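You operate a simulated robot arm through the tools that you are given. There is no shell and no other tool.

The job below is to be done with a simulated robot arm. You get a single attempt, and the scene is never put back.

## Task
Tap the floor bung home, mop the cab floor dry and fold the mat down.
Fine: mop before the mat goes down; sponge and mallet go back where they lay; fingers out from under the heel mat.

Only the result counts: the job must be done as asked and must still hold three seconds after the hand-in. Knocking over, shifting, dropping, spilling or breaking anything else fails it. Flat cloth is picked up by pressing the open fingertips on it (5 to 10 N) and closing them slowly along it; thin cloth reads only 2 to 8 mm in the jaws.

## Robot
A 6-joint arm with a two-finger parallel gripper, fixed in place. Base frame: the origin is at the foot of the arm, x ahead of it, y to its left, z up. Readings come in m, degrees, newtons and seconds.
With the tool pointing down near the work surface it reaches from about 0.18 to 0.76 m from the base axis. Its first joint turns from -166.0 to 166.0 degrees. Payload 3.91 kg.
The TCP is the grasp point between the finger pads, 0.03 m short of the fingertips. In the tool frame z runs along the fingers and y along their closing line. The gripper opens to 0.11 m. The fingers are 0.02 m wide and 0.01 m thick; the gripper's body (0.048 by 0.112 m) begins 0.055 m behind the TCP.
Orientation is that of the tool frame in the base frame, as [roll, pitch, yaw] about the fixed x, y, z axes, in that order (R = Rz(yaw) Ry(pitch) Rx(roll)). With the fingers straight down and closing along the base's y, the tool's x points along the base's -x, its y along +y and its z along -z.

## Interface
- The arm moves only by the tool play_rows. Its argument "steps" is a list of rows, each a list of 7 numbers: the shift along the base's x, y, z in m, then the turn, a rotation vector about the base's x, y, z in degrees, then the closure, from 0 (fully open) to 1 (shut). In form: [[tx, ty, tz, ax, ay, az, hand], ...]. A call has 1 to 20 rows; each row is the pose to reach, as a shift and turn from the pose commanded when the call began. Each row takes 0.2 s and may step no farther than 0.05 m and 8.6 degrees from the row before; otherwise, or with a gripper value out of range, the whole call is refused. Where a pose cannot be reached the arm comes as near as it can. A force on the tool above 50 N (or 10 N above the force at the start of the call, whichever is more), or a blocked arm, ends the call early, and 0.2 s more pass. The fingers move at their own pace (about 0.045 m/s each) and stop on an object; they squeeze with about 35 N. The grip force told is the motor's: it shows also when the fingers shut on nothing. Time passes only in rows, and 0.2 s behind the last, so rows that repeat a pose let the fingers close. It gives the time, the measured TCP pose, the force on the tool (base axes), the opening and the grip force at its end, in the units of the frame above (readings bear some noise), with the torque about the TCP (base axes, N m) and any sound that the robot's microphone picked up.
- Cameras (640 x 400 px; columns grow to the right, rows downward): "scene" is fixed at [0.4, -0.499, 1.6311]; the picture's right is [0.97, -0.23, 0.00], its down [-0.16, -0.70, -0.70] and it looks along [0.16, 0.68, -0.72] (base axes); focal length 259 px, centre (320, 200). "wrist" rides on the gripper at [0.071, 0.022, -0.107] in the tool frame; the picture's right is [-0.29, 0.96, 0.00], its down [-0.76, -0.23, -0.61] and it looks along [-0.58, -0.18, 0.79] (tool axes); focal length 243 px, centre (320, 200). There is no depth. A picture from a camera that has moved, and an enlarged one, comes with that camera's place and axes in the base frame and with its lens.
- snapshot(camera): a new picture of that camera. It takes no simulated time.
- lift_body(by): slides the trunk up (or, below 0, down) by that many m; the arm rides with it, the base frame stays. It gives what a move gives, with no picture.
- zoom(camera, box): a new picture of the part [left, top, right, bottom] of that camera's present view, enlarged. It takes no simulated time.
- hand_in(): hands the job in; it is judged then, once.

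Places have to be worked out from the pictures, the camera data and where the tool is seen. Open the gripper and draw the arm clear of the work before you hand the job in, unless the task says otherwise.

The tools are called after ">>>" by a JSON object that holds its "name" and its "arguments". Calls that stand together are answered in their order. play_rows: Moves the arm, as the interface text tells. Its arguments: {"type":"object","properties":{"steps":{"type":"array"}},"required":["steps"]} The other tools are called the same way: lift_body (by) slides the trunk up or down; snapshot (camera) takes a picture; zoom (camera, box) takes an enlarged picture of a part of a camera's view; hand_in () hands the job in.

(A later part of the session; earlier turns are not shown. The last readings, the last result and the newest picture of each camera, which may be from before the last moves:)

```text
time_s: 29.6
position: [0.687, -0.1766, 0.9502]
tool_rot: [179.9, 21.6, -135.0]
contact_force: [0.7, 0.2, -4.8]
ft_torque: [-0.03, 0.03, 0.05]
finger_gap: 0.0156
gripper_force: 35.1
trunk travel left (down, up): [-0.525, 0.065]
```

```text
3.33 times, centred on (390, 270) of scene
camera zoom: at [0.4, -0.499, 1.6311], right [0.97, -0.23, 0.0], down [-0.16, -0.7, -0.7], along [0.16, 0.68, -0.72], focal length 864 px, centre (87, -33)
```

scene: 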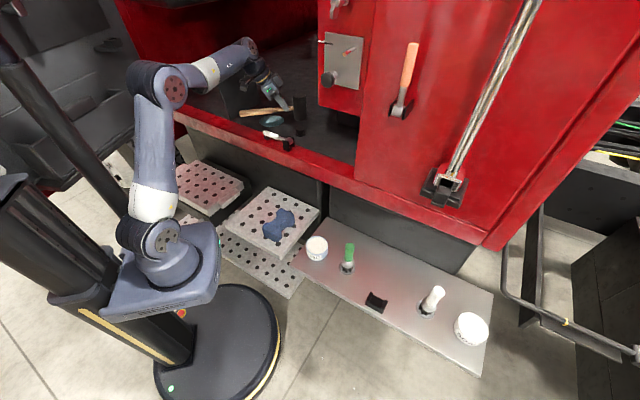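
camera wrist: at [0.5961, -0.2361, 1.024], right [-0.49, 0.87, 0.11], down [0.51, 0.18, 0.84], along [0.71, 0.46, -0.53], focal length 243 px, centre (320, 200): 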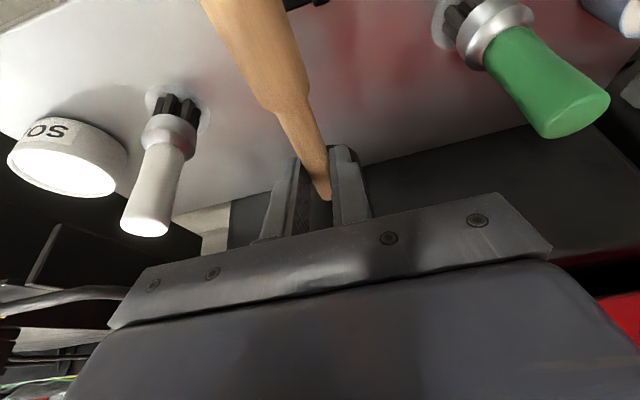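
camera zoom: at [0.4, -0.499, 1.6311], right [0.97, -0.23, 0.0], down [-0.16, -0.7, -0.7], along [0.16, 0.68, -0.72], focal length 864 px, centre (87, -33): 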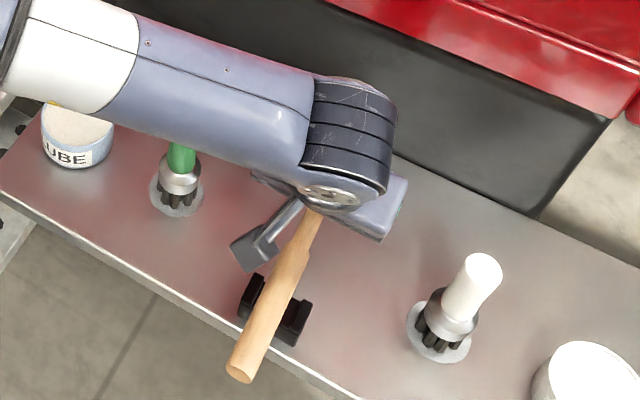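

Now forward 10 cm along the handle's line beneath the sill, then slowly down toward the cradle.

>>> {"name": "play_rows", "arguments": {"steps": [[0.012, 0.012, -0.02, 0, 0, 0, 1], [0.03, 0.03, -0.045, 0, 0, 0, 1], [0.05, 0.05, -0.045, 0, 0, 0, 1], [0.07, 0.07, -0.045, 0, 0, 0, 1], [0.07, 0.07, -0.06, 0, 0, 0, 1], [0.07, 0.07, -0.07, 0, 0, 0, 1], [0.07, 0.07, -0.078, 0, 0, 0, 1], [0.07, 0.07, -0.082, 0, 0, 0, 1]]}}

>>> {"name": "snapshot", "arguments": {"camera": "wrist"}}

>>> {"name": "zoom", "arguments": {"camera": "scene", "box": [350, 200, 450, 320]}}

```text
time_s: 31.4
position: [0.7563, -0.1068, 0.8664]
tool_rot: [179.9, 21.5, -135.0]
contact_force: [-0.2, -0.4, -4.0]
ft_torque: [-0.02, 0.01, -0.02]
finger_gap: 0.0158
gripper_force: 35.3
trunk travel left (down, up): [-0.525, 0.065]
```

```text
taken
camera wrist: at [0.6653, -0.1667, 0.9411], right [-0.49, 0.87, 0.11], down [0.51, 0.18, 0.84], along [0.71, 0.46, -0.53], focal length 243 px, centre (320, 200)
```

wrist: 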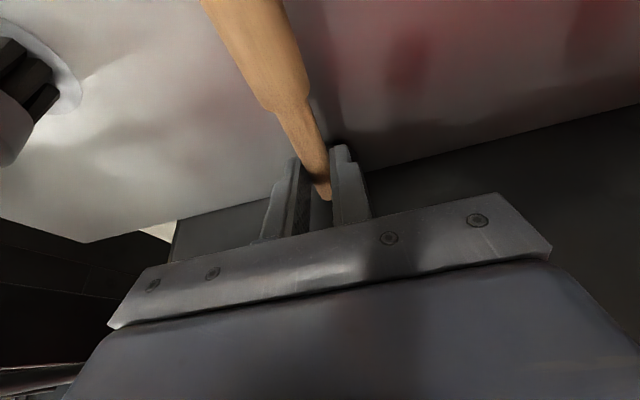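

```text
3.33 times, centred on (400, 260) of scene
camera zoom: at [0.4, -0.499, 1.6311], right [0.97, -0.23, 0.0], down [-0.16, -0.7, -0.7], along [0.16, 0.68, -0.72], focal length 864 px, centre (53, 0)
```

zoom: 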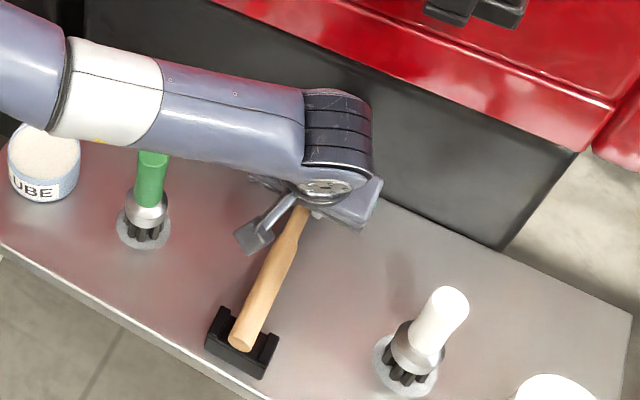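

The handle end is over the cradle, within a couple of pixels of its original place. I go down in 2 mm steps to feel the shelf.

>>> {"name": "play_rows", "arguments": {"steps": [[0, 0, -0.002, 0, 0, 0, 1], [0, 0, -0.004, 0, 0, 0, 1], [0, 0, -0.006, 0, 0, 0, 1]]}}

```text
time_s: 32.2
position: [0.7548, -0.1081, 0.8648]
tool_rot: [-179.9, 21.8, -135.0]
contact_force: [-1.8, -4.4, 11.4]
ft_torque: [0.67, -0.31, -0.04]
finger_gap: 0.0154
gripper_force: 34.6
trunk travel left (down, up): [-0.525, 0.065]
```

The mallet is down (about 15 N, mostly under the head). I ease up 3 mm and open the fingers.

>>> {"name": "play_rows", "arguments": {"steps": [[0, 0, 0.003, 0, 0, 0, 1], [0, 0, 0.003, 0, 0, 0, 0.8], [0, 0, 0.003, 0, 0, 0, 0.6], [0, 0, 0.003, 0, 0, 0, 0.4], [0, 0, 0.003, 0, 0, 0, 0.4]]}}

>>> {"name": "snapshot", "arguments": {"camera": "wrist"}}

>>> {"name": "zoom", "arguments": {"camera": "scene", "box": [350, 200, 450, 320]}}

```text
time_s: 33.4
position: [0.7544, -0.1078, 0.8656]
tool_rot: [179.8, 21.5, -135.0]
contact_force: [1.3, -0.5, -0.2]
ft_torque: [-0.03, 0.02, 0.02]
finger_gap: 0.066
gripper_force: 0.1
trunk travel left (down, up): [-0.525, 0.065]
```

```text
taken
camera wrist: at [0.665, -0.1662, 0.9389], right [-0.49, 0.87, 0.11], down [0.51, 0.18, 0.84], along [0.71, 0.46, -0.53], focal length 243 px, centre (320, 200)
```

wrist: 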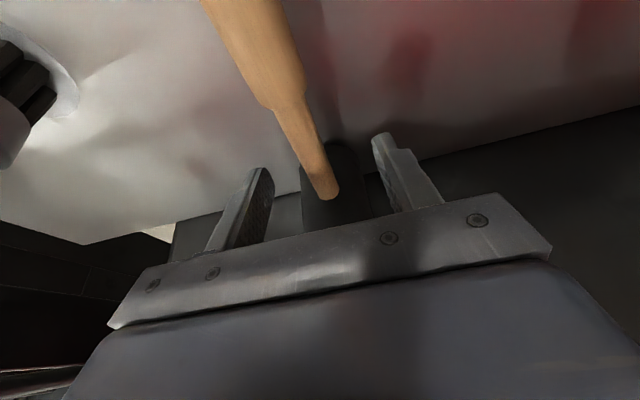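

```text
3.33 times, centred on (400, 260) of scene
camera zoom: at [0.4, -0.499, 1.6311], right [0.97, -0.23, 0.0], down [-0.16, -0.7, -0.7], along [0.16, 0.68, -0.72], focal length 864 px, centre (53, 0)
```

zoom: 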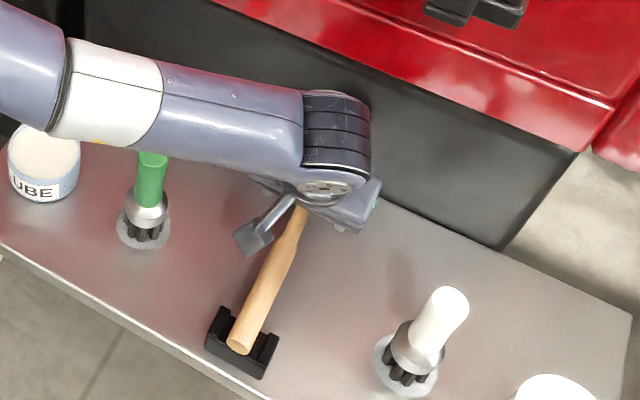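

The mallet lies in its cradle exactly as before. I withdraw straight up, then back, and return the tool to vertical.

>>> {"name": "play_rows", "arguments": {"steps": [[0, 0, 0.02, 0, 0, 0, 0.4], [0, 0, 0.06, 0, 0, 0, 0.4], [0, 0, 0.1, 0, 0, 0, 0.4], [-0.02, -0.01, 0.14, 0, 0, 0, 0.4], [-0.055, -0.01, 0.175, -4, 4, 0, 0.4], [-0.1, -0.01, 0.2, -8, 8, 0, 0.3], [-0.145, -0.01, 0.22, -12, 12, 0, 0.2], [-0.19, -0.01, 0.235, -15.2, 15.2, 0, 0.1], [-0.235, -0.01, 0.25, -15.2, 15.2, 0, 0]]}}

>>> {"name": "zoom", "arguments": {"camera": "scene", "box": [350, 225, 430, 320]}}

>>> {"name": "snapshot", "arguments": {"camera": "wrist"}}

```text
refused: row 6 steps farther than a row can; nothing moved
```

```text
4.21 times, centred on (390, 272) of scene
camera zoom: at [0.4, -0.499, 1.6311], right [0.97, -0.23, 0.0], down [-0.16, -0.7, -0.7], along [0.16, 0.68, -0.72], focal length 1092 px, centre (25, -105)
```

zoom: 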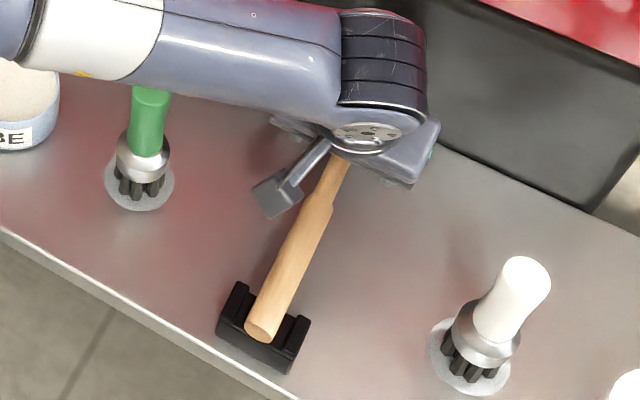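

```text
taken
camera wrist: at [0.665, -0.1662, 0.9389], right [-0.49, 0.87, 0.11], down [0.51, 0.18, 0.84], along [0.71, 0.46, -0.53], focal length 243 px, centre (320, 200)
```

wrist: 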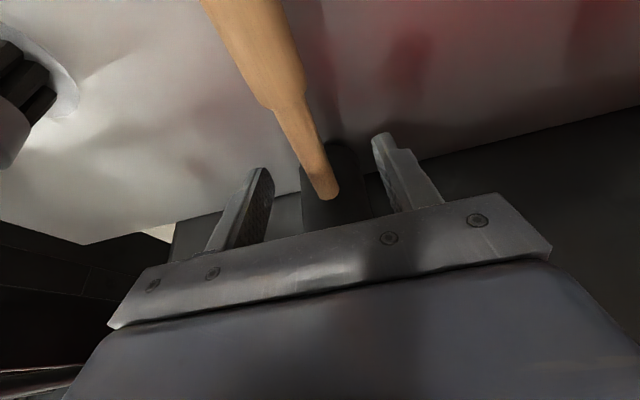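

The call was refused because one row stepped too far; the mallet's handle end matches its first picture. I redo the withdrawal with smaller steps.

>>> {"name": "play_rows", "arguments": {"steps": [[0, 0, 0.02, 0, 0, 0, 0.4], [0, 0, 0.06, 0, 0, 0, 0.4], [0, 0, 0.1, 0, 0, 0, 0.4], [-0.02, -0.01, 0.14, 0, 0, 0, 0.4], [-0.05, -0.01, 0.17, -4, 4, 0, 0.4], [-0.09, -0.01, 0.195, -8, 8, 0, 0.3], [-0.13, -0.01, 0.22, -12, 12, 0, 0.2], [-0.17, -0.01, 0.24, -15.2, 15.2, 0, 0.1], [-0.21, -0.01, 0.25, -15.2, 15.2, 0, 0]]}}

>>> {"name": "zoom", "arguments": {"camera": "scene", "box": [350, 225, 430, 320]}}

>>> {"name": "snapshot", "arguments": {"camera": "wrist"}}

```text
time_s: 35.4
position: [0.5446, -0.1168, 1.1125]
tool_rot: [179.9, 0.0, -134.9]
contact_force: [-0.3, -0.2, 0.5]
ft_torque: [0.01, 0.01, 0.01]
finger_gap: 0.1099
gripper_force: 0.1
trunk travel left (down, up): [-0.525, 0.065]
```

```text
4.21 times, centred on (390, 272) of scene
camera zoom: at [0.4, -0.499, 1.6311], right [0.97, -0.23, 0.0], down [-0.16, -0.7, -0.7], along [0.16, 0.68, -0.72], focal length 1092 px, centre (25, -105)
```

zoom: 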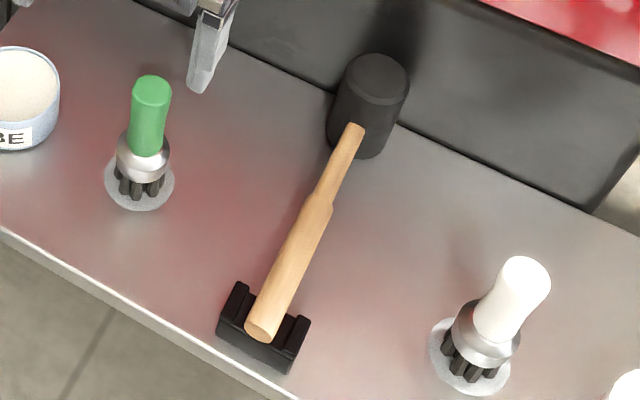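

```text
taken
camera wrist: at [0.4778, -0.1515, 1.2207], right [-0.47, 0.88, 0.0], down [0.7, 0.37, 0.61], along [0.54, 0.29, -0.79], focal length 243 px, centre (320, 200)
```

wrist: 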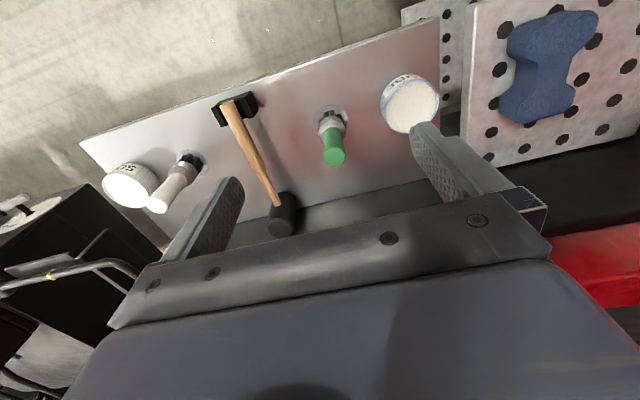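

The mallet is back exactly as first seen. Next I move over the sponge (≈(0.39,0.14,0.86)) to locate it.

>>> {"name": "play_rows", "arguments": {"steps": [[-0.026, 0.035, 0, 0, 0, 0, 0], [-0.052, 0.07, 0, 0, 0, 0, 0], [-0.079, 0.106, 0, 0, 0, 0, 0], [-0.105, 0.141, 0, 0, 0, 0, 0], [-0.132, 0.176, 0, 0, 0, 0, 0], [-0.158, 0.211, -0.005, 0, 0, 0, 0], [-0.185, 0.247, -0.012, 0, 0, 0, 0], [-0.185, 0.247, -0.012, 0, 0, 0, 0]]}}

>>> {"name": "snapshot", "arguments": {"camera": "wrist"}}

>>> {"name": "snapshot", "arguments": {"camera": "scene"}}

>>> {"name": "zoom", "arguments": {"camera": "scene", "box": [230, 180, 340, 260]}}

```text
time_s: 37.2
position: [0.3606, 0.1291, 1.104]
tool_rot: [179.9, 0.1, -135.1]
contact_force: [-1.4, 0.1, 0.1]
ft_torque: [-0.04, -0.01, 0.02]
finger_gap: 0.1103
gripper_force: 0.1
trunk travel left (down, up): [-0.525, 0.065]
```

```text
taken
camera wrist: at [0.2946, 0.0941, 1.2105], right [-0.47, 0.88, 0.0], down [0.7, 0.37, 0.61], along [0.54, 0.29, -0.79], focal length 243 px, centre (320, 200)
```

wrist: 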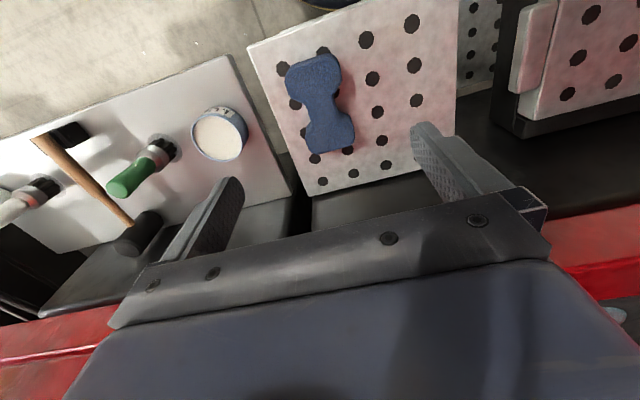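

```text
taken
```

scene: 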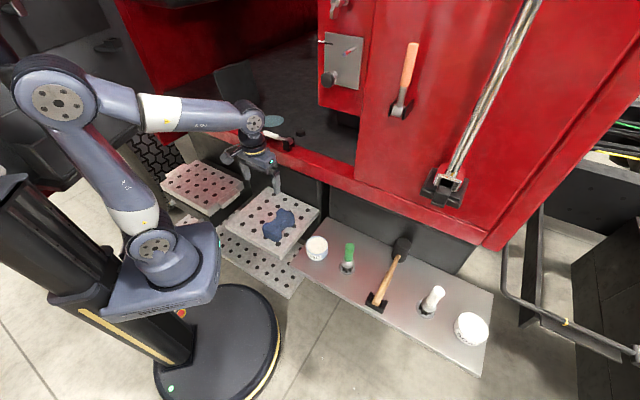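

```text
5.00 times, centred on (285, 220) of scene
camera zoom: at [0.4, -0.499, 1.6311], right [0.97, -0.23, 0.0], down [-0.16, -0.7, -0.7], along [0.16, 0.68, -0.72], focal length 1297 px, centre (495, 100)
```

zoom: 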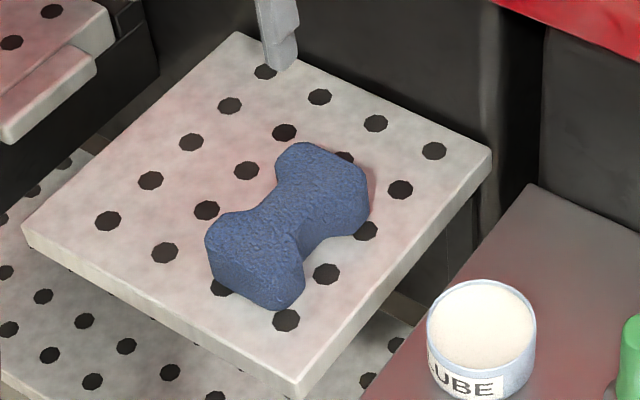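

I enlarge the wrist view of the sponge for a better fix on its waist.

>>> {"name": "zoom", "arguments": {"camera": "wrist", "box": [260, 30, 380, 180]}}

```text
2.67 times, centred on (320, 105) of wrist
camera zoom: at [0.2946, 0.0941, 1.2105], right [-0.47, 0.88, 0.0], down [0.7, 0.37, 0.61], along [0.54, 0.29, -0.79], focal length 647 px, centre (320, 453)
```

zoom: 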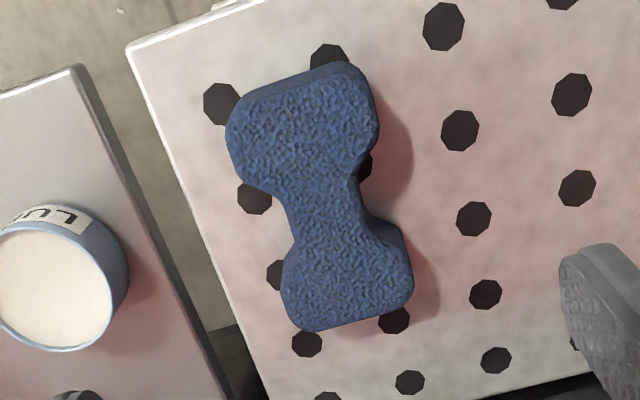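

The sponge waist is at about (0.389,0.146), top z≈0.862, ~45 mm thick, long axis along 45°, waist ~35 mm. I go down with open fingers astride the waist.

>>> {"name": "play_rows", "arguments": {"steps": [[0.015, 0.008, -0.04, 0, 0, 0, 0], [0.029, 0.0156, -0.085, 0, 0, 0, 0], [0.029, 0.0156, -0.13, 0, 0, 0, 0], [0.029, 0.0156, -0.17, 0, 0, 0, 0], [0.029, 0.0156, -0.2, 0, 0, 0, 0], [0.029, 0.0156, -0.2, 0, 0, 0, 0]]}}

>>> {"name": "snapshot", "arguments": {"camera": "wrist"}}

>>> {"name": "zoom", "arguments": {"camera": "scene", "box": [230, 180, 340, 260]}}

```text
time_s: 38.6
position: [0.3895, 0.1458, 0.9017]
tool_rot: [179.9, 0.0, -135.0]
contact_force: [-0.1, -1.6, 0.2]
ft_torque: [-0.03, 0.02, 0.0]
finger_gap: 0.1097
gripper_force: 0.1
trunk travel left (down, up): [-0.525, 0.065]
```

```text
taken
camera wrist: at [0.3241, 0.1114, 1.0088], right [-0.47, 0.88, 0.0], down [0.7, 0.37, 0.61], along [0.54, 0.29, -0.79], focal length 243 px, centre (320, 200)
```

wrist: 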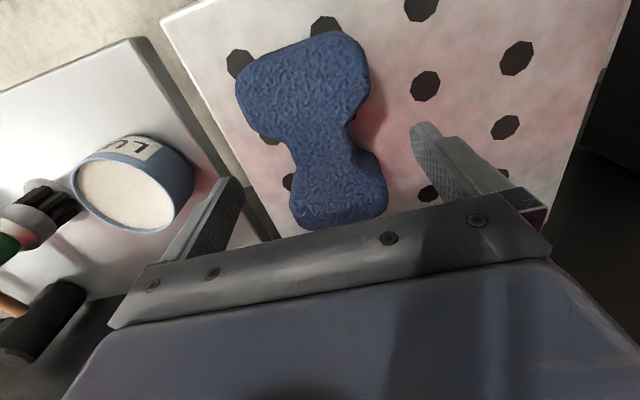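

```text
5.00 times, centred on (285, 220) of scene
camera zoom: at [0.4, -0.499, 1.6311], right [0.97, -0.23, 0.0], down [-0.16, -0.7, -0.7], along [0.16, 0.68, -0.72], focal length 1297 px, centre (495, 100)
```

zoom: 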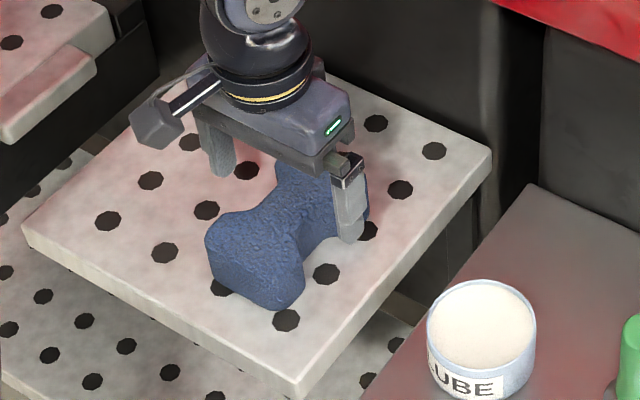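

The fingers line up with the waist. I lower the last 4 cm and close.

>>> {"name": "play_rows", "arguments": {"steps": [[0, 0, -0.02, 0, 0, 0, 0], [0, 0, -0.035, 0, 0, 0, 0], [0, 0, -0.041, 0, 0, 0, 0], [0, 0, -0.041, 0, 0, 0, 0]]}}

>>> {"name": "zoom", "arguments": {"camera": "scene", "box": [230, 180, 340, 260]}}

>>> {"name": "snapshot", "arguments": {"camera": "wrist"}}

```text
time_s: 39.6
position: [0.3884, 0.1446, 0.8625]
tool_rot: [179.9, 0.2, -135.0]
contact_force: [-0.3, 0.8, -0.5]
ft_torque: [0.04, 0.0, 0.01]
finger_gap: 0.11
gripper_force: 0.1
trunk travel left (down, up): [-0.525, 0.065]
```

```text
5.00 times, centred on (285, 220) of scene
camera zoom: at [0.4, -0.499, 1.6311], right [0.97, -0.23, 0.0], down [-0.16, -0.7, -0.7], along [0.16, 0.68, -0.72], focal length 1297 px, centre (495, 100)
```

zoom: 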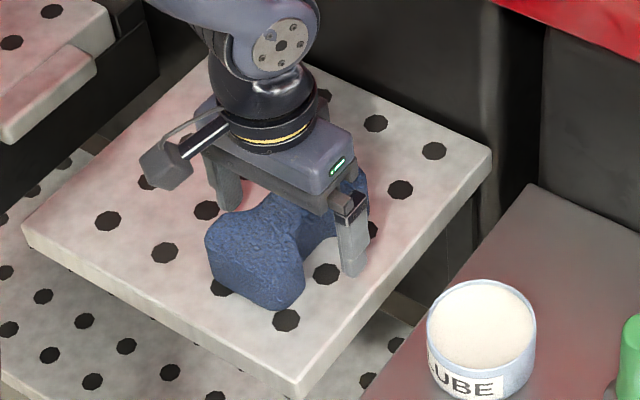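

```text
taken
camera wrist: at [0.3232, 0.1104, 0.9689], right [-0.47, 0.88, 0.0], down [0.7, 0.37, 0.61], along [0.54, 0.29, -0.79], focal length 243 px, centre (320, 200)
```

wrist: 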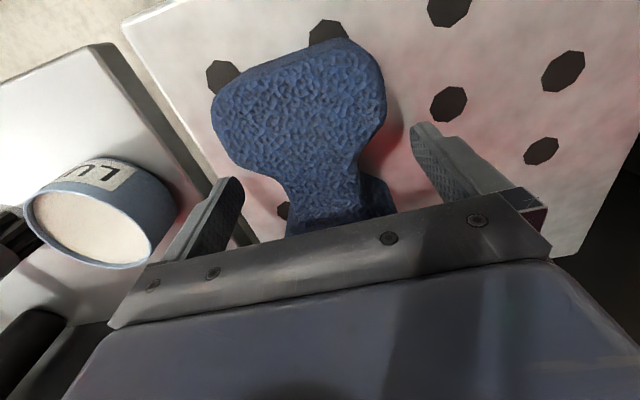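

The waist is centred between the pads; I close on it.

>>> {"name": "play_rows", "arguments": {"steps": [[0, 0, 0, 0, 0, 0, 0.3], [0, 0, 0, 0, 0, 0, 0.5], [0, 0, 0, 0, 0, 0, 0.7], [0, 0, 0, 0, 0, 0, 0.85], [0, 0, 0, 0, 0, 0, 1], [0, 0, 0, 0, 0, 0, 1]]}}

>>> {"name": "snapshot", "arguments": {"camera": "wrist"}}

```text
time_s: 41.0
position: [0.3885, 0.145, 0.8618]
tool_rot: [179.9, 0.0, -135.0]
contact_force: [-0.1, 0.9, 0.3]
ft_torque: [-0.02, -0.01, 0.0]
finger_gap: 0.0388
gripper_force: 34.7
trunk travel left (down, up): [-0.525, 0.065]
```

```text
taken
camera wrist: at [0.3232, 0.1104, 0.9691], right [-0.47, 0.88, 0.0], down [0.7, 0.37, 0.61], along [0.54, 0.29, -0.79], focal length 243 px, centre (320, 200)
```

wrist: 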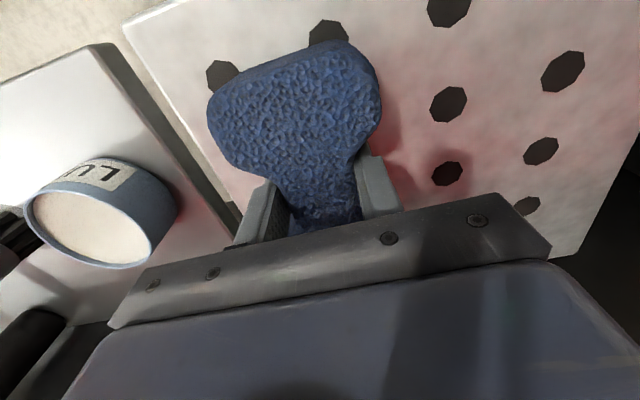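

The sponge is gripped at 39 mm. I lift it straight up, clear of the sill, then carry it over the puddle (centre ≈(0.431,0.581)) at z=1.22, above the lever.

>>> {"name": "play_rows", "arguments": {"steps": [[0, 0, 0.02, 0, 0, 0, 1], [0, 0, 0.06, 0, 0, 0, 1], [0, 0, 0.105, 0, 0, 0, 1], [0, 0, 0.15, 0, 0, 0, 1], [0, 0, 0.195, 0, 0, 0, 1], [0, 0, 0.24, 0, 0, 0, 1], [0, 0, 0.285, 0, 0, 0, 1], [0, 0, 0.33, 0, 0, 0, 1], [0, 0, 0.358, 0, 0, 0, 1], [0.002, 0.04, 0.358, 0, 0, 0, 1], [0.006, 0.085, 0.358, 0, 0, 0, 1], [0.01, 0.13, 0.358, 0, 0, 0, 1], [0.014, 0.175, 0.358, 0, 0, 0, 1], [0.018, 0.22, 0.358, 0, 0, 0, 1], [0.022, 0.265, 0.358, 0, 0, 0, 1], [0.028, 0.31, 0.358, 0, 0, 0, 1], [0.034, 0.355, 0.358, 0, 0, 0, 1], [0.04, 0.4, 0.358, 0, 0, 0, 1], [0.042, 0.435, 0.358, 0, 0, 0, 1]]}}

>>> {"name": "snapshot", "arguments": {"camera": "wrist"}}

>>> {"name": "snapshot", "arguments": {"camera": "scene"}}

>>> {"name": "zoom", "arguments": {"camera": "scene", "box": [200, 40, 360, 150]}}

```text
time_s: 45.0
position: [0.4006, 0.5253, 1.1974]
tool_rot: [179.8, 0.6, -135.0]
contact_force: [-0.4, 0.5, -0.7]
ft_torque: [0.03, 0.0, 0.03]
finger_gap: 0.0391
gripper_force: 34.9
out of reach, approached as far as the arm can: row 17, 18, 19
trunk travel left (down, up): [-0.525, 0.065]
```

```text
taken
camera wrist: at [0.3342, 0.4888, 1.3026], right [-0.47, 0.88, 0.01], down [0.7, 0.37, 0.61], along [0.54, 0.29, -0.79], focal length 243 px, centre (320, 200)
```

wrist: 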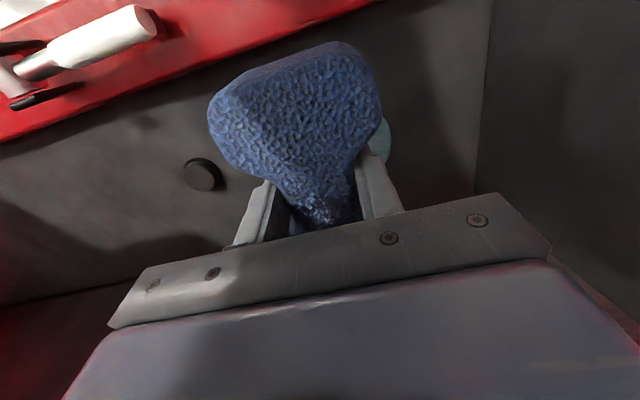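

```text
taken
```

scene: 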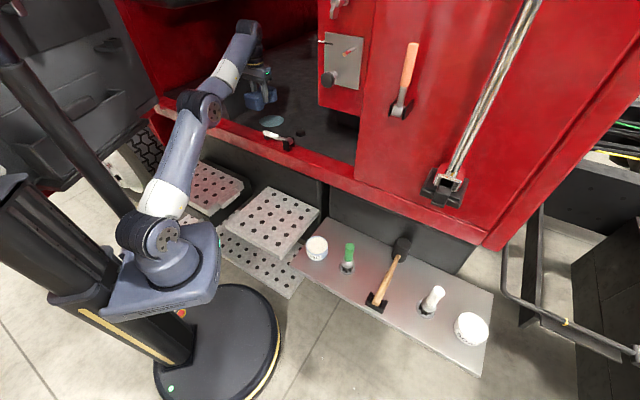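

```text
3.64 times, centred on (280, 95) of scene
camera zoom: at [0.4, -0.499, 1.6311], right [0.97, -0.23, 0.0], down [-0.16, -0.7, -0.7], along [0.16, 0.68, -0.72], focal length 943 px, centre (466, 582)
```

zoom: 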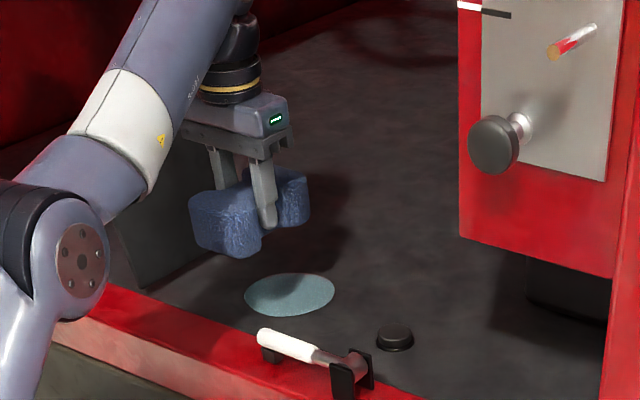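

At this height the arm is out of reach and stretched low past the mat, with TCP at (0.40,0.525,1.197). Raising the trunk by its 6.5 cm will give reach at floor level and lift the forearm away from the mat.

>>> {"name": "lift_body", "arguments": {"by": 0.064}}

>>> {"name": "snapshot", "arguments": {"camera": "scene"}}

>>> {"name": "zoom", "arguments": {"camera": "scene", "box": [180, 10, 360, 150]}}

```text
time_s: 46.0
position: [0.4015, 0.5233, 1.26]
tool_rot: [179.8, 0.5, -135.0]
contact_force: [-0.1, 0.3, -1.4]
ft_torque: [0.02, 0.01, 0.01]
finger_gap: 0.0389
gripper_force: 35.0
trunk travel left (down, up): [-0.589, 0.001]
```

```text
taken
```

scene: 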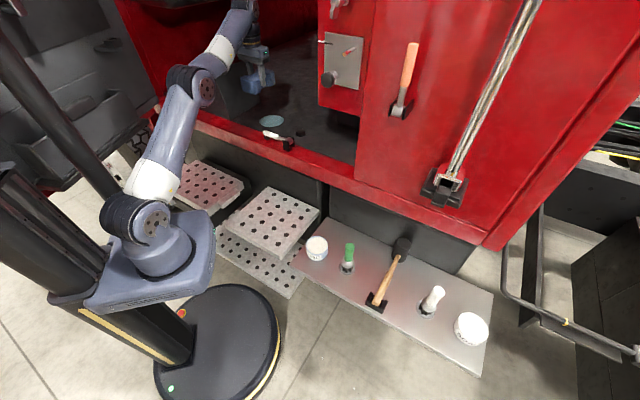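

```text
2.86 times, centred on (270, 80) of scene
camera zoom: at [0.4, -0.499, 1.6311], right [0.97, -0.23, 0.0], down [-0.16, -0.7, -0.7], along [0.16, 0.68, -0.72], focal length 741 px, centre (463, 543)
```

zoom: 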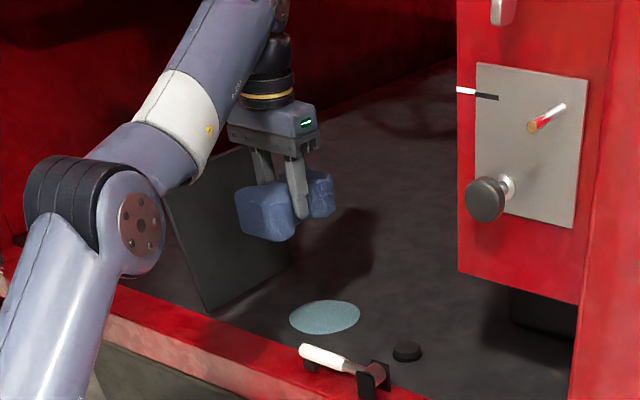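

The mat is untouched and the arm now sits higher. I descend 10 cm in small steps and read where the commanded pose really is.

>>> {"name": "play_rows", "arguments": {"steps": [[0, 0, -0.03, 0, 0, 0, 1], [0, 0, -0.06, 0, 0, 0, 1], [0, 0, -0.09, 0, 0, 0, 1], [0, 0, -0.11, 0, 0, 0, 1], [0, 0, -0.11, 0, 0, 0, 1]]}}

>>> {"name": "zoom", "arguments": {"camera": "scene", "box": [200, 40, 360, 150]}}

```text
time_s: 47.2
position: [0.4, 0.5247, 1.1498]
tool_rot: [179.7, 0.5, -135.0]
contact_force: [-0.4, 0.1, 0.2]
ft_torque: [0.0, 0.0, -0.01]
finger_gap: 0.039
gripper_force: 34.9
trunk travel left (down, up): [-0.589, 0.001]
```

```text
3.64 times, centred on (280, 95) of scene
camera zoom: at [0.4, -0.499, 1.6311], right [0.97, -0.23, 0.0], down [-0.16, -0.7, -0.7], along [0.16, 0.68, -0.72], focal length 943 px, centre (466, 582)
```

zoom: 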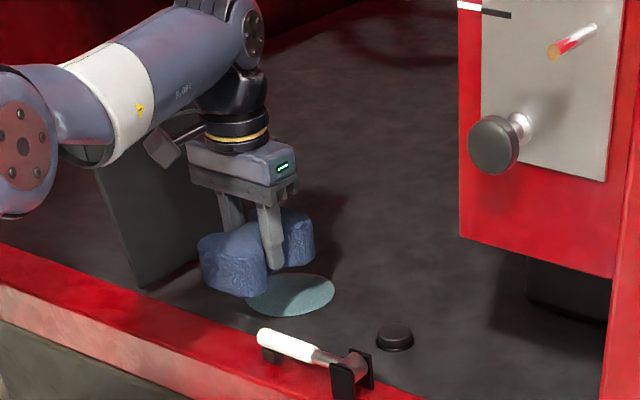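

Commanded pose equals the actual one, (0.40,0.525,1.150). I move out over the puddle's centre and lower until the sponge presses lightly on the floor.

>>> {"name": "play_rows", "arguments": {"steps": [[0.015, 0.028, 0, 0, 0, 0, 1], [0.031, 0.056, 0, 0, 0, 0, 1], [0.031, 0.056, -0.025, 0, 0, 0, 1], [0.031, 0.056, -0.045, 0, 0, 0, 1], [0.031, 0.056, -0.055, 0, 0, 0, 1], [0.031, 0.056, -0.058, 0, 0, 0, 1], [0.031, 0.056, -0.061, 0, 0, 0, 1]]}}

>>> {"name": "zoom", "arguments": {"camera": "scene", "box": [200, 40, 360, 150]}}

>>> {"name": "snapshot", "arguments": {"camera": "wrist"}}

```text
time_s: 48.8
position: [0.4304, 0.5769, 1.092]
tool_rot: [179.8, 0.8, -135.1]
contact_force: [0.3, -0.7, 12.2]
ft_torque: [-0.74, 0.26, 0.07]
finger_gap: 0.0391
gripper_force: 34.9
out of reach, approached as far as the arm can: row 2, 3, 4, 5, 6, 7
trunk travel left (down, up): [-0.589, 0.001]
```

```text
3.64 times, centred on (280, 95) of scene
camera zoom: at [0.4, -0.499, 1.6311], right [0.97, -0.23, 0.0], down [-0.16, -0.7, -0.7], along [0.16, 0.68, -0.72], focal length 943 px, centre (466, 582)
```

zoom: 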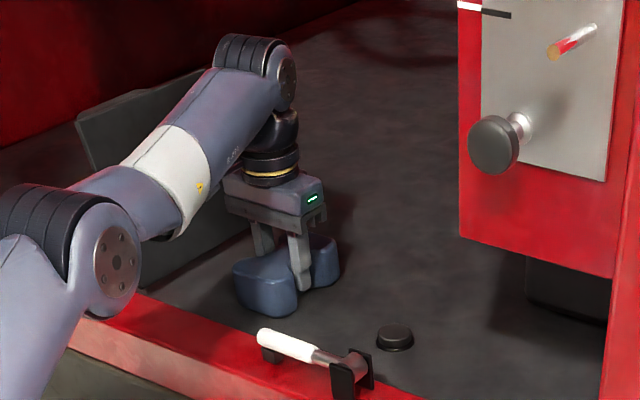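

```text
taken
camera wrist: at [0.3638, 0.5404, 1.1982], right [-0.47, 0.88, 0.01], down [0.7, 0.37, 0.62], along [0.54, 0.3, -0.79], focal length 243 px, centre (320, 200)
```

wrist: 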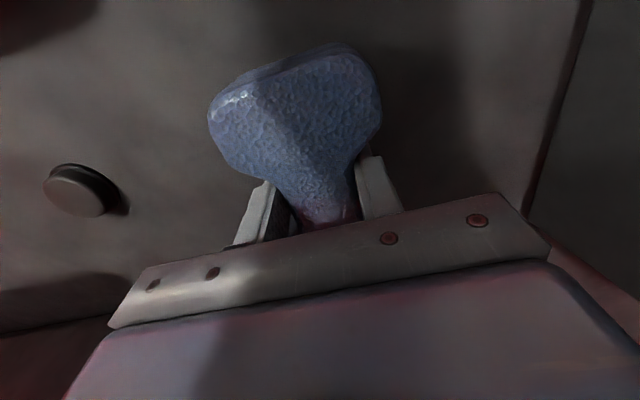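

The sponge presses with 12 N on the puddle. Now I wipe sideways across the puddle both ways, keeping this height.

>>> {"name": "play_rows", "arguments": {"steps": [[0.013, -0.013, 0, 0, 0, 0, 1], [0.026, -0.026, 0, 0, 0, 0, 1], [0.039, -0.039, 0, 0, 0, 0, 1], [0.045, -0.045, 0, 0, 0, 0, 1], [0.03, -0.03, 0, 0, 0, 0, 1], [0.015, -0.015, 0, 0, 0, 0, 1], [0, 0, 0, 0, 0, 0, 1], [-0.016, 0.01, 0, 0, 0, 0, 1], [-0.031, 0.021, 0, 0, 0, 0, 1], [-0.046, 0.032, 0, 0, 0, 0, 1], [-0.046, 0.032, 0, 0, 0, 0, 1], [-0.031, 0.021, 0, 0, 0, 0, 1], [-0.016, 0.01, 0, 0, 0, 0, 1], [-0.005, -0.005, 0, 0, 0, 0, 1]]}}

>>> {"name": "zoom", "arguments": {"camera": "scene", "box": [200, 40, 360, 150]}}

```text
time_s: 51.8
position: [0.4249, 0.5703, 1.0901]
tool_rot: [179.8, 0.7, -135.1]
contact_force: [-3.6, 3.7, 19.1]
ft_torque: [0.66, -0.13, 0.1]
finger_gap: 0.0388
gripper_force: 35.0
out of reach, approached as far as the arm can: row 10, 11
trunk travel left (down, up): [-0.589, 0.001]
```

```text
3.64 times, centred on (280, 95) of scene
camera zoom: at [0.4, -0.499, 1.6311], right [0.97, -0.23, 0.0], down [-0.16, -0.7, -0.7], along [0.16, 0.68, -0.72], focal length 943 px, centre (466, 582)
```

zoom: 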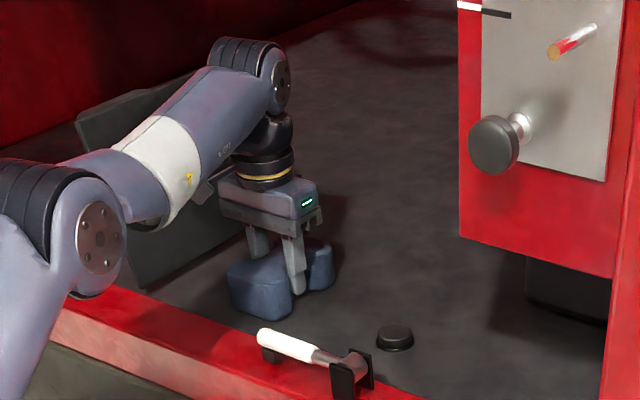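

I lift off and draw back a little to see whether the floor is dry.

>>> {"name": "play_rows", "arguments": {"steps": [[0, 0, 0.02, 0, 0, 0, 1], [-0.01, -0.01, 0.05, 0, 0, 0, 1], [-0.035, -0.035, 0.075, 0, 0, 0, 1], [-0.06, -0.065, 0.095, 0, 0, 0, 1], [-0.085, -0.095, 0.11, 0, 0, 0, 1], [-0.11, -0.125, 0.12, 0, 0, 0, 1]]}}

>>> {"name": "zoom", "arguments": {"camera": "scene", "box": [200, 40, 360, 150]}}

>>> {"name": "zoom", "arguments": {"camera": "scene", "box": [240, 100, 320, 150]}}

>>> {"name": "snapshot", "arguments": {"camera": "wrist"}}

```text
time_s: 53.2
position: [0.3136, 0.4465, 1.2083]
tool_rot: [179.8, 0.5, -135.1]
contact_force: [-0.3, 0.3, -0.3]
ft_torque: [-0.03, -0.04, -0.01]
finger_gap: 0.039
gripper_force: 35.1
trunk travel left (down, up): [-0.589, 0.001]
```

```text
3.64 times, centred on (280, 95) of scene
camera zoom: at [0.4, -0.499, 1.6311], right [0.97, -0.23, 0.0], down [-0.16, -0.7, -0.7], along [0.16, 0.68, -0.72], focal length 943 px, centre (466, 582)
```

zoom: 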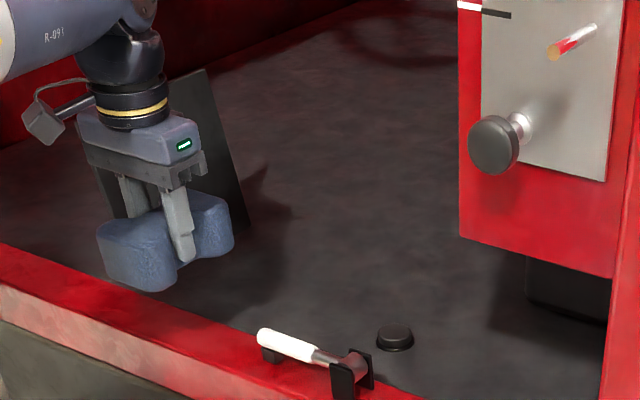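

```text
8.00 times, centred on (280, 125) of scene
camera zoom: at [0.4, -0.499, 1.6311], right [0.97, -0.23, 0.0], down [-0.16, -0.7, -0.7], along [0.16, 0.68, -0.72], focal length 2074 px, centre (640, 800)
```

zoom: 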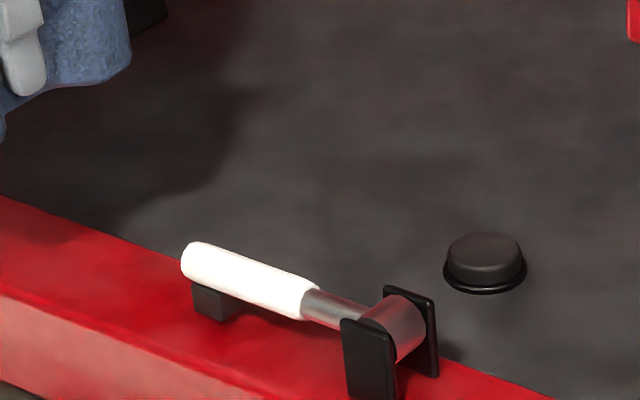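

```text
taken
camera wrist: at [0.2471, 0.4108, 1.3149], right [-0.47, 0.88, 0.01], down [0.7, 0.37, 0.61], along [0.54, 0.29, -0.79], focal length 243 px, centre (320, 200)
```

wrist: 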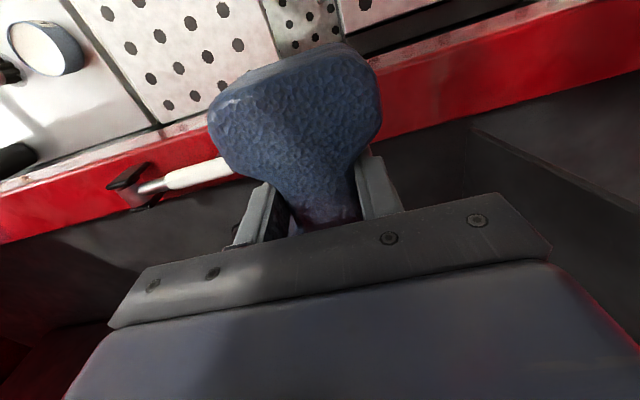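

The floor is dry and the bung sits flush. I carry the sponge back over its step and lower to just above it.

>>> {"name": "play_rows", "arguments": {"steps": [[0.01, -0.043, 0.012, 0, 0, 0, 1], [0.021, -0.086, 0.012, 0, 0, 0, 1], [0.032, -0.129, 0.012, 0, 0, 0, 1], [0.043, -0.172, 0.012, 0, 0, 0, 1], [0.054, -0.215, 0.012, 0, 0, 0, 1], [0.065, -0.258, 0.012, 0, 0, 0, 1], [0.0754, -0.3005, 0.012, 0, 0, 0, 1], [0.0754, -0.3005, -0.03, 0, 0, 0, 1], [0.0754, -0.3005, -0.075, 0, 0, 0, 1], [0.0754, -0.3005, -0.12, 0, 0, 0, 1], [0.0754, -0.3005, -0.165, 0, 0, 0, 1], [0.0754, -0.3005, -0.21, 0, 0, 0, 1], [0.0754, -0.3005, -0.255, 0, 0, 0, 1], [0.0754, -0.3005, -0.3, 0, 0, 0, 1], [0.0754, -0.3005, -0.318, 0, 0, 0, 1], [0.0754, -0.3005, -0.318, 0, 0, 0, 1]]}}

>>> {"name": "snapshot", "arguments": {"camera": "wrist"}}

>>> {"name": "zoom", "arguments": {"camera": "scene", "box": [230, 180, 340, 260]}}

```text
time_s: 56.6
position: [0.3902, 0.1486, 0.8892]
tool_rot: [179.8, 0.6, -135.0]
contact_force: [-0.8, 0.4, -1.1]
ft_torque: [-0.04, 0.02, 0.0]
finger_gap: 0.039
gripper_force: 34.8
trunk travel left (down, up): [-0.589, 0.001]
```

```text
taken
camera wrist: at [0.3238, 0.1124, 0.9963], right [-0.47, 0.88, 0.01], down [0.7, 0.37, 0.61], along [0.54, 0.29, -0.79], focal length 243 px, centre (320, 200)
```

wrist: 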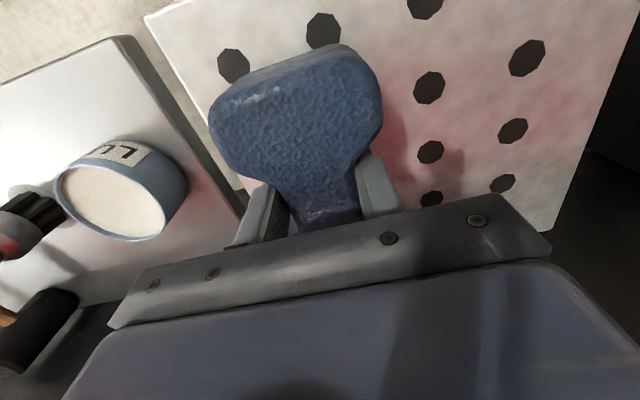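

```text
5.00 times, centred on (285, 220) of scene
camera zoom: at [0.4, -0.499, 1.6311], right [0.97, -0.23, 0.0], down [-0.16, -0.7, -0.7], along [0.16, 0.68, -0.72], focal length 1297 px, centre (495, 100)
```

zoom: 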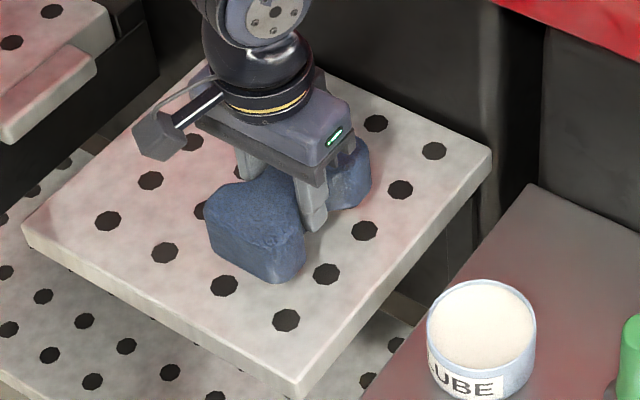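

Nearly there: I correct by (-1.5,-3.5) mm and lower 26 mm to the original grip height.

>>> {"name": "play_rows", "arguments": {"steps": [[-0.0015, -0.0035, -0.01, 0, 0, 0, 1], [-0.0015, -0.0035, -0.018, 0, 0, 0, 1], [-0.0015, -0.0035, -0.024, 0, 0, 0, 1], [-0.0015, -0.0035, -0.0265, 0, 0, 0, 1], [-0.0015, -0.0035, -0.0265, 0, 0, 0, 1]]}}

>>> {"name": "zoom", "arguments": {"camera": "scene", "box": [230, 180, 340, 260]}}

>>> {"name": "snapshot", "arguments": {"camera": "wrist"}}

```text
time_s: 57.8
position: [0.3896, 0.1436, 0.863]
tool_rot: [179.8, 0.5, -135.0]
contact_force: [-0.9, 0.7, 0.1]
ft_torque: [-0.01, 0.01, -0.01]
finger_gap: 0.039
gripper_force: 34.6
trunk travel left (down, up): [-0.589, 0.001]
```

```text
5.00 times, centred on (285, 220) of scene
camera zoom: at [0.4, -0.499, 1.6311], right [0.97, -0.23, 0.0], down [-0.16, -0.7, -0.7], along [0.16, 0.68, -0.72], focal length 1297 px, centre (495, 100)
```

zoom: 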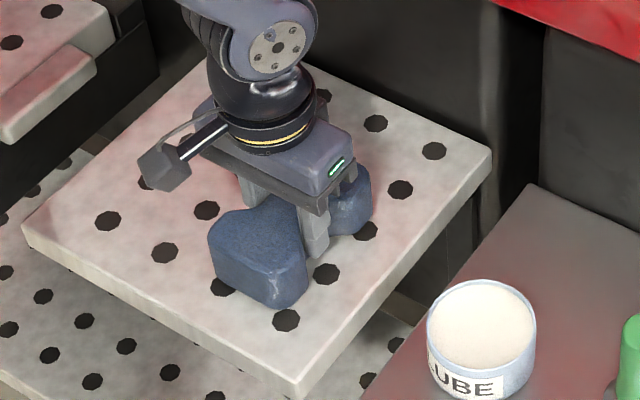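

```text
taken
camera wrist: at [0.3223, 0.108, 0.9705], right [-0.47, 0.88, 0.01], down [0.7, 0.37, 0.61], along [0.54, 0.29, -0.79], focal length 243 px, centre (320, 200)
```

wrist: 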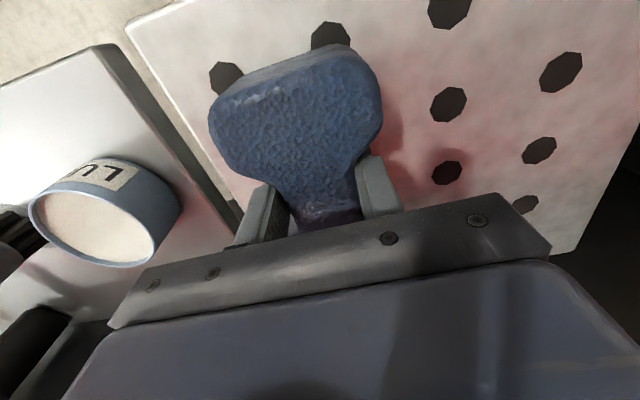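

Position matches the grasp pose to about 1 mm, but hardly any load is borne yet. I lower a couple more millimetres to feel contact before releasing.

>>> {"name": "play_rows", "arguments": {"steps": [[0, 0, -0.001, 0, 0, 0, 1], [0, 0, -0.002, 0, 0, 0, 1]]}}

```text
time_s: 58.4
position: [0.3891, 0.1439, 0.8607]
tool_rot: [179.8, 0.5, -135.1]
contact_force: [0.0, 0.0, -0.1]
ft_torque: [0.01, -0.02, 0.0]
finger_gap: 0.0389
gripper_force: 35.3
trunk travel left (down, up): [-0.589, 0.001]
```

>>> {"name": "play_rows", "arguments": {"steps": [[0, 0, -0.001, 0, 0, 0, 1], [0, 0, -0.002, 0, 0, 0, 1], [0, 0, -0.003, 0, 0, 0, 1]]}}

```text
time_s: 59.2
position: [0.3876, 0.1448, 0.86]
tool_rot: [179.8, 0.7, -135.0]
contact_force: [-6.2, 1.7, 24.6]
ft_torque: [0.12, -0.37, 0.05]
finger_gap: 0.0387
gripper_force: 35.2
trunk travel left (down, up): [-0.589, 0.001]
```

Firm contact now (about 25 N), so the sponge is on the step. I ease up 3 mm and open the fingers.

>>> {"name": "play_rows", "arguments": {"steps": [[0, 0, 0.0025, 0, 0, 0, 1], [0, 0, 0.0025, 0, 0, 0, 0.85], [0, 0, 0.0025, 0, 0, 0, 0.6], [0, 0, 0.0025, 0, 0, 0, 0.3], [0, 0, 0.0025, 0, 0, 0, 0], [0, 0, 0.0025, 0, 0, 0, 0]]}}

>>> {"name": "zoom", "arguments": {"camera": "scene", "box": [230, 180, 340, 260]}}

>>> {"name": "snapshot", "arguments": {"camera": "wrist"}}

```text
time_s: 60.6
position: [0.3881, 0.1433, 0.8614]
tool_rot: [179.8, 0.5, -134.9]
contact_force: [0.8, -0.5, -0.3]
ft_torque: [0.0, -0.01, 0.04]
finger_gap: 0.1102
gripper_force: 0.1
trunk travel left (down, up): [-0.589, 0.001]
```

```text
5.00 times, centred on (285, 220) of scene
camera zoom: at [0.4, -0.499, 1.6311], right [0.97, -0.23, 0.0], down [-0.16, -0.7, -0.7], along [0.16, 0.68, -0.72], focal length 1297 px, centre (495, 100)
```

zoom: 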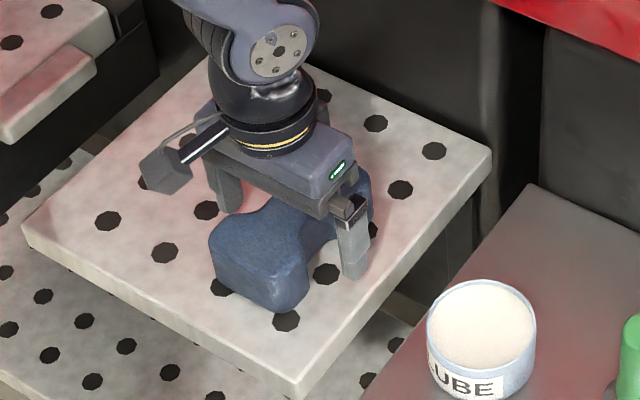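

```text
taken
camera wrist: at [0.3227, 0.1072, 0.9679], right [-0.47, 0.88, 0.01], down [0.7, 0.37, 0.61], along [0.54, 0.29, -0.79], focal length 243 px, centre (320, 200)
```

wrist: 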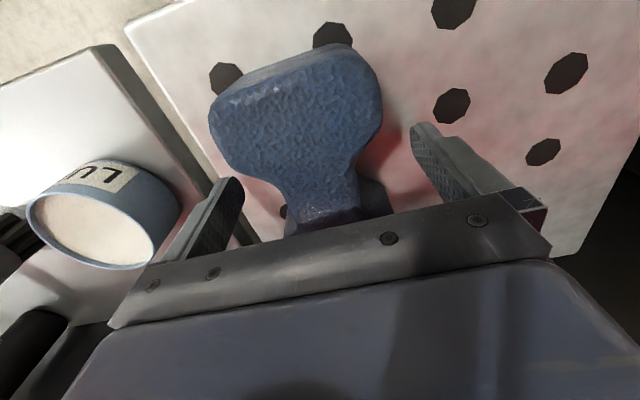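

The sponge is back within a few millimetres of its place. I lift off straight up, then plan to push the mat over from behind with closed fingers tilted 45°.

>>> {"name": "play_rows", "arguments": {"steps": [[0, 0, 0.03, 0, 0, 0, 0], [0, 0, 0.07, 0, 0, 0, 0], [0, 0, 0.115, 0, 0, 0, 0], [0, 0, 0.16, 0, 0, 0, 0], [0, 0, 0.205, 0, 0, 0, 0], [0, 0, 0.25, 0, 0, 0, 0], [0, 0, 0.295, 0, 0, 0, 0], [0, 0, 0.34, 0, 0, 0, 0], [0, 0, 0.38, 0, 0, 0, 0]]}}

>>> {"name": "zoom", "arguments": {"camera": "scene", "box": [230, 180, 340, 260]}}

>>> {"name": "snapshot", "arguments": {"camera": "scene"}}

```text
time_s: 62.6
position: [0.3892, 0.1419, 1.2371]
tool_rot: [179.7, 0.3, -134.9]
contact_force: [1.1, -0.3, -0.4]
ft_torque: [0.0, 0.03, -0.03]
finger_gap: 0.11
gripper_force: 0.0
trunk travel left (down, up): [-0.589, 0.001]
```

```text
5.00 times, centred on (285, 220) of scene
camera zoom: at [0.4, -0.499, 1.6311], right [0.97, -0.23, 0.0], down [-0.16, -0.7, -0.7], along [0.16, 0.68, -0.72], focal length 1297 px, centre (495, 100)
```

zoom: 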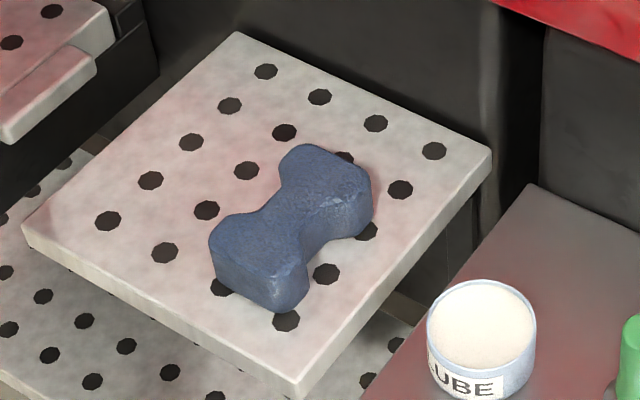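

```text
taken
```

scene: 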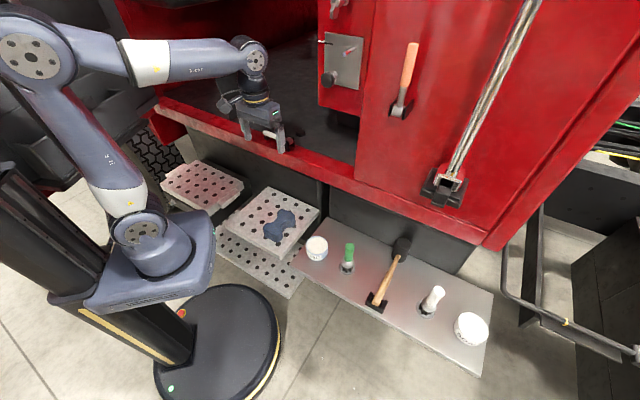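

The sponge, mallet and shelf all look right. Before the mat I do a quick check that the bung is really home by pressing its cap with closed fingertips.

>>> {"name": "play_rows", "arguments": {"steps": [[0.018, 0.037, 0, 0, 0, 0, 0.3], [0.037, 0.074, 0, 0, 0, 0, 0.6], [0.056, 0.111, 0, 0, 0, 0, 1], [0.075, 0.149, 0, 0, 0, 0, 1], [0.093, 0.186, 0, 0, 0, 0, 1], [0.112, 0.223, 0, 0, 0, 0, 1], [0.13, 0.26, 0, 0, 0, 0, 1], [0.149, 0.298, 0, 0, 0, 0, 1], [0.149, 0.298, -0.04, 0, 0, 0, 1], [0.149, 0.298, -0.08, 0, 0, 0, 1], [0.149, 0.298, -0.11, 0, 0, 0, 1], [0.149, 0.298, -0.11, 0, 0, 0, 1]]}}

>>> {"name": "zoom", "arguments": {"camera": "scene", "box": [260, 90, 340, 150]}}

>>> {"name": "snapshot", "arguments": {"camera": "wrist"}}

```text
time_s: 65.2
position: [0.5385, 0.4389, 1.1301]
tool_rot: [179.8, 0.5, -135.1]
contact_force: [-0.1, -0.3, -1.3]
ft_torque: [-0.03, 0.0, -0.02]
finger_gap: 0.0
gripper_force: 34.7
out of reach, approached as far as the arm can: row 8
trunk travel left (down, up): [-0.589, 0.001]
```

```text
6.67 times, centred on (300, 120) of scene
camera zoom: at [0.4, -0.499, 1.6311], right [0.97, -0.23, 0.0], down [-0.16, -0.7, -0.7], along [0.16, 0.68, -0.72], focal length 1729 px, centre (453, 733)
```

zoom: 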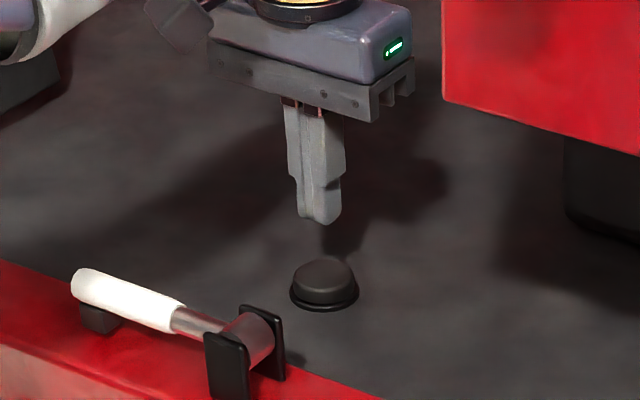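

```text
taken
camera wrist: at [0.4715, 0.4036, 1.2368], right [-0.47, 0.88, 0.01], down [0.7, 0.37, 0.61], along [0.54, 0.29, -0.79], focal length 243 px, centre (320, 200)
```

wrist: 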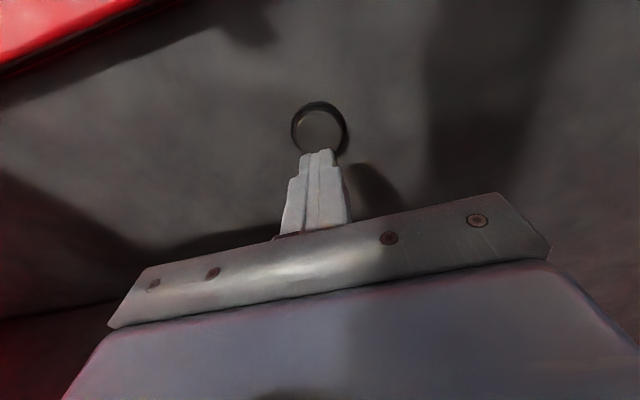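

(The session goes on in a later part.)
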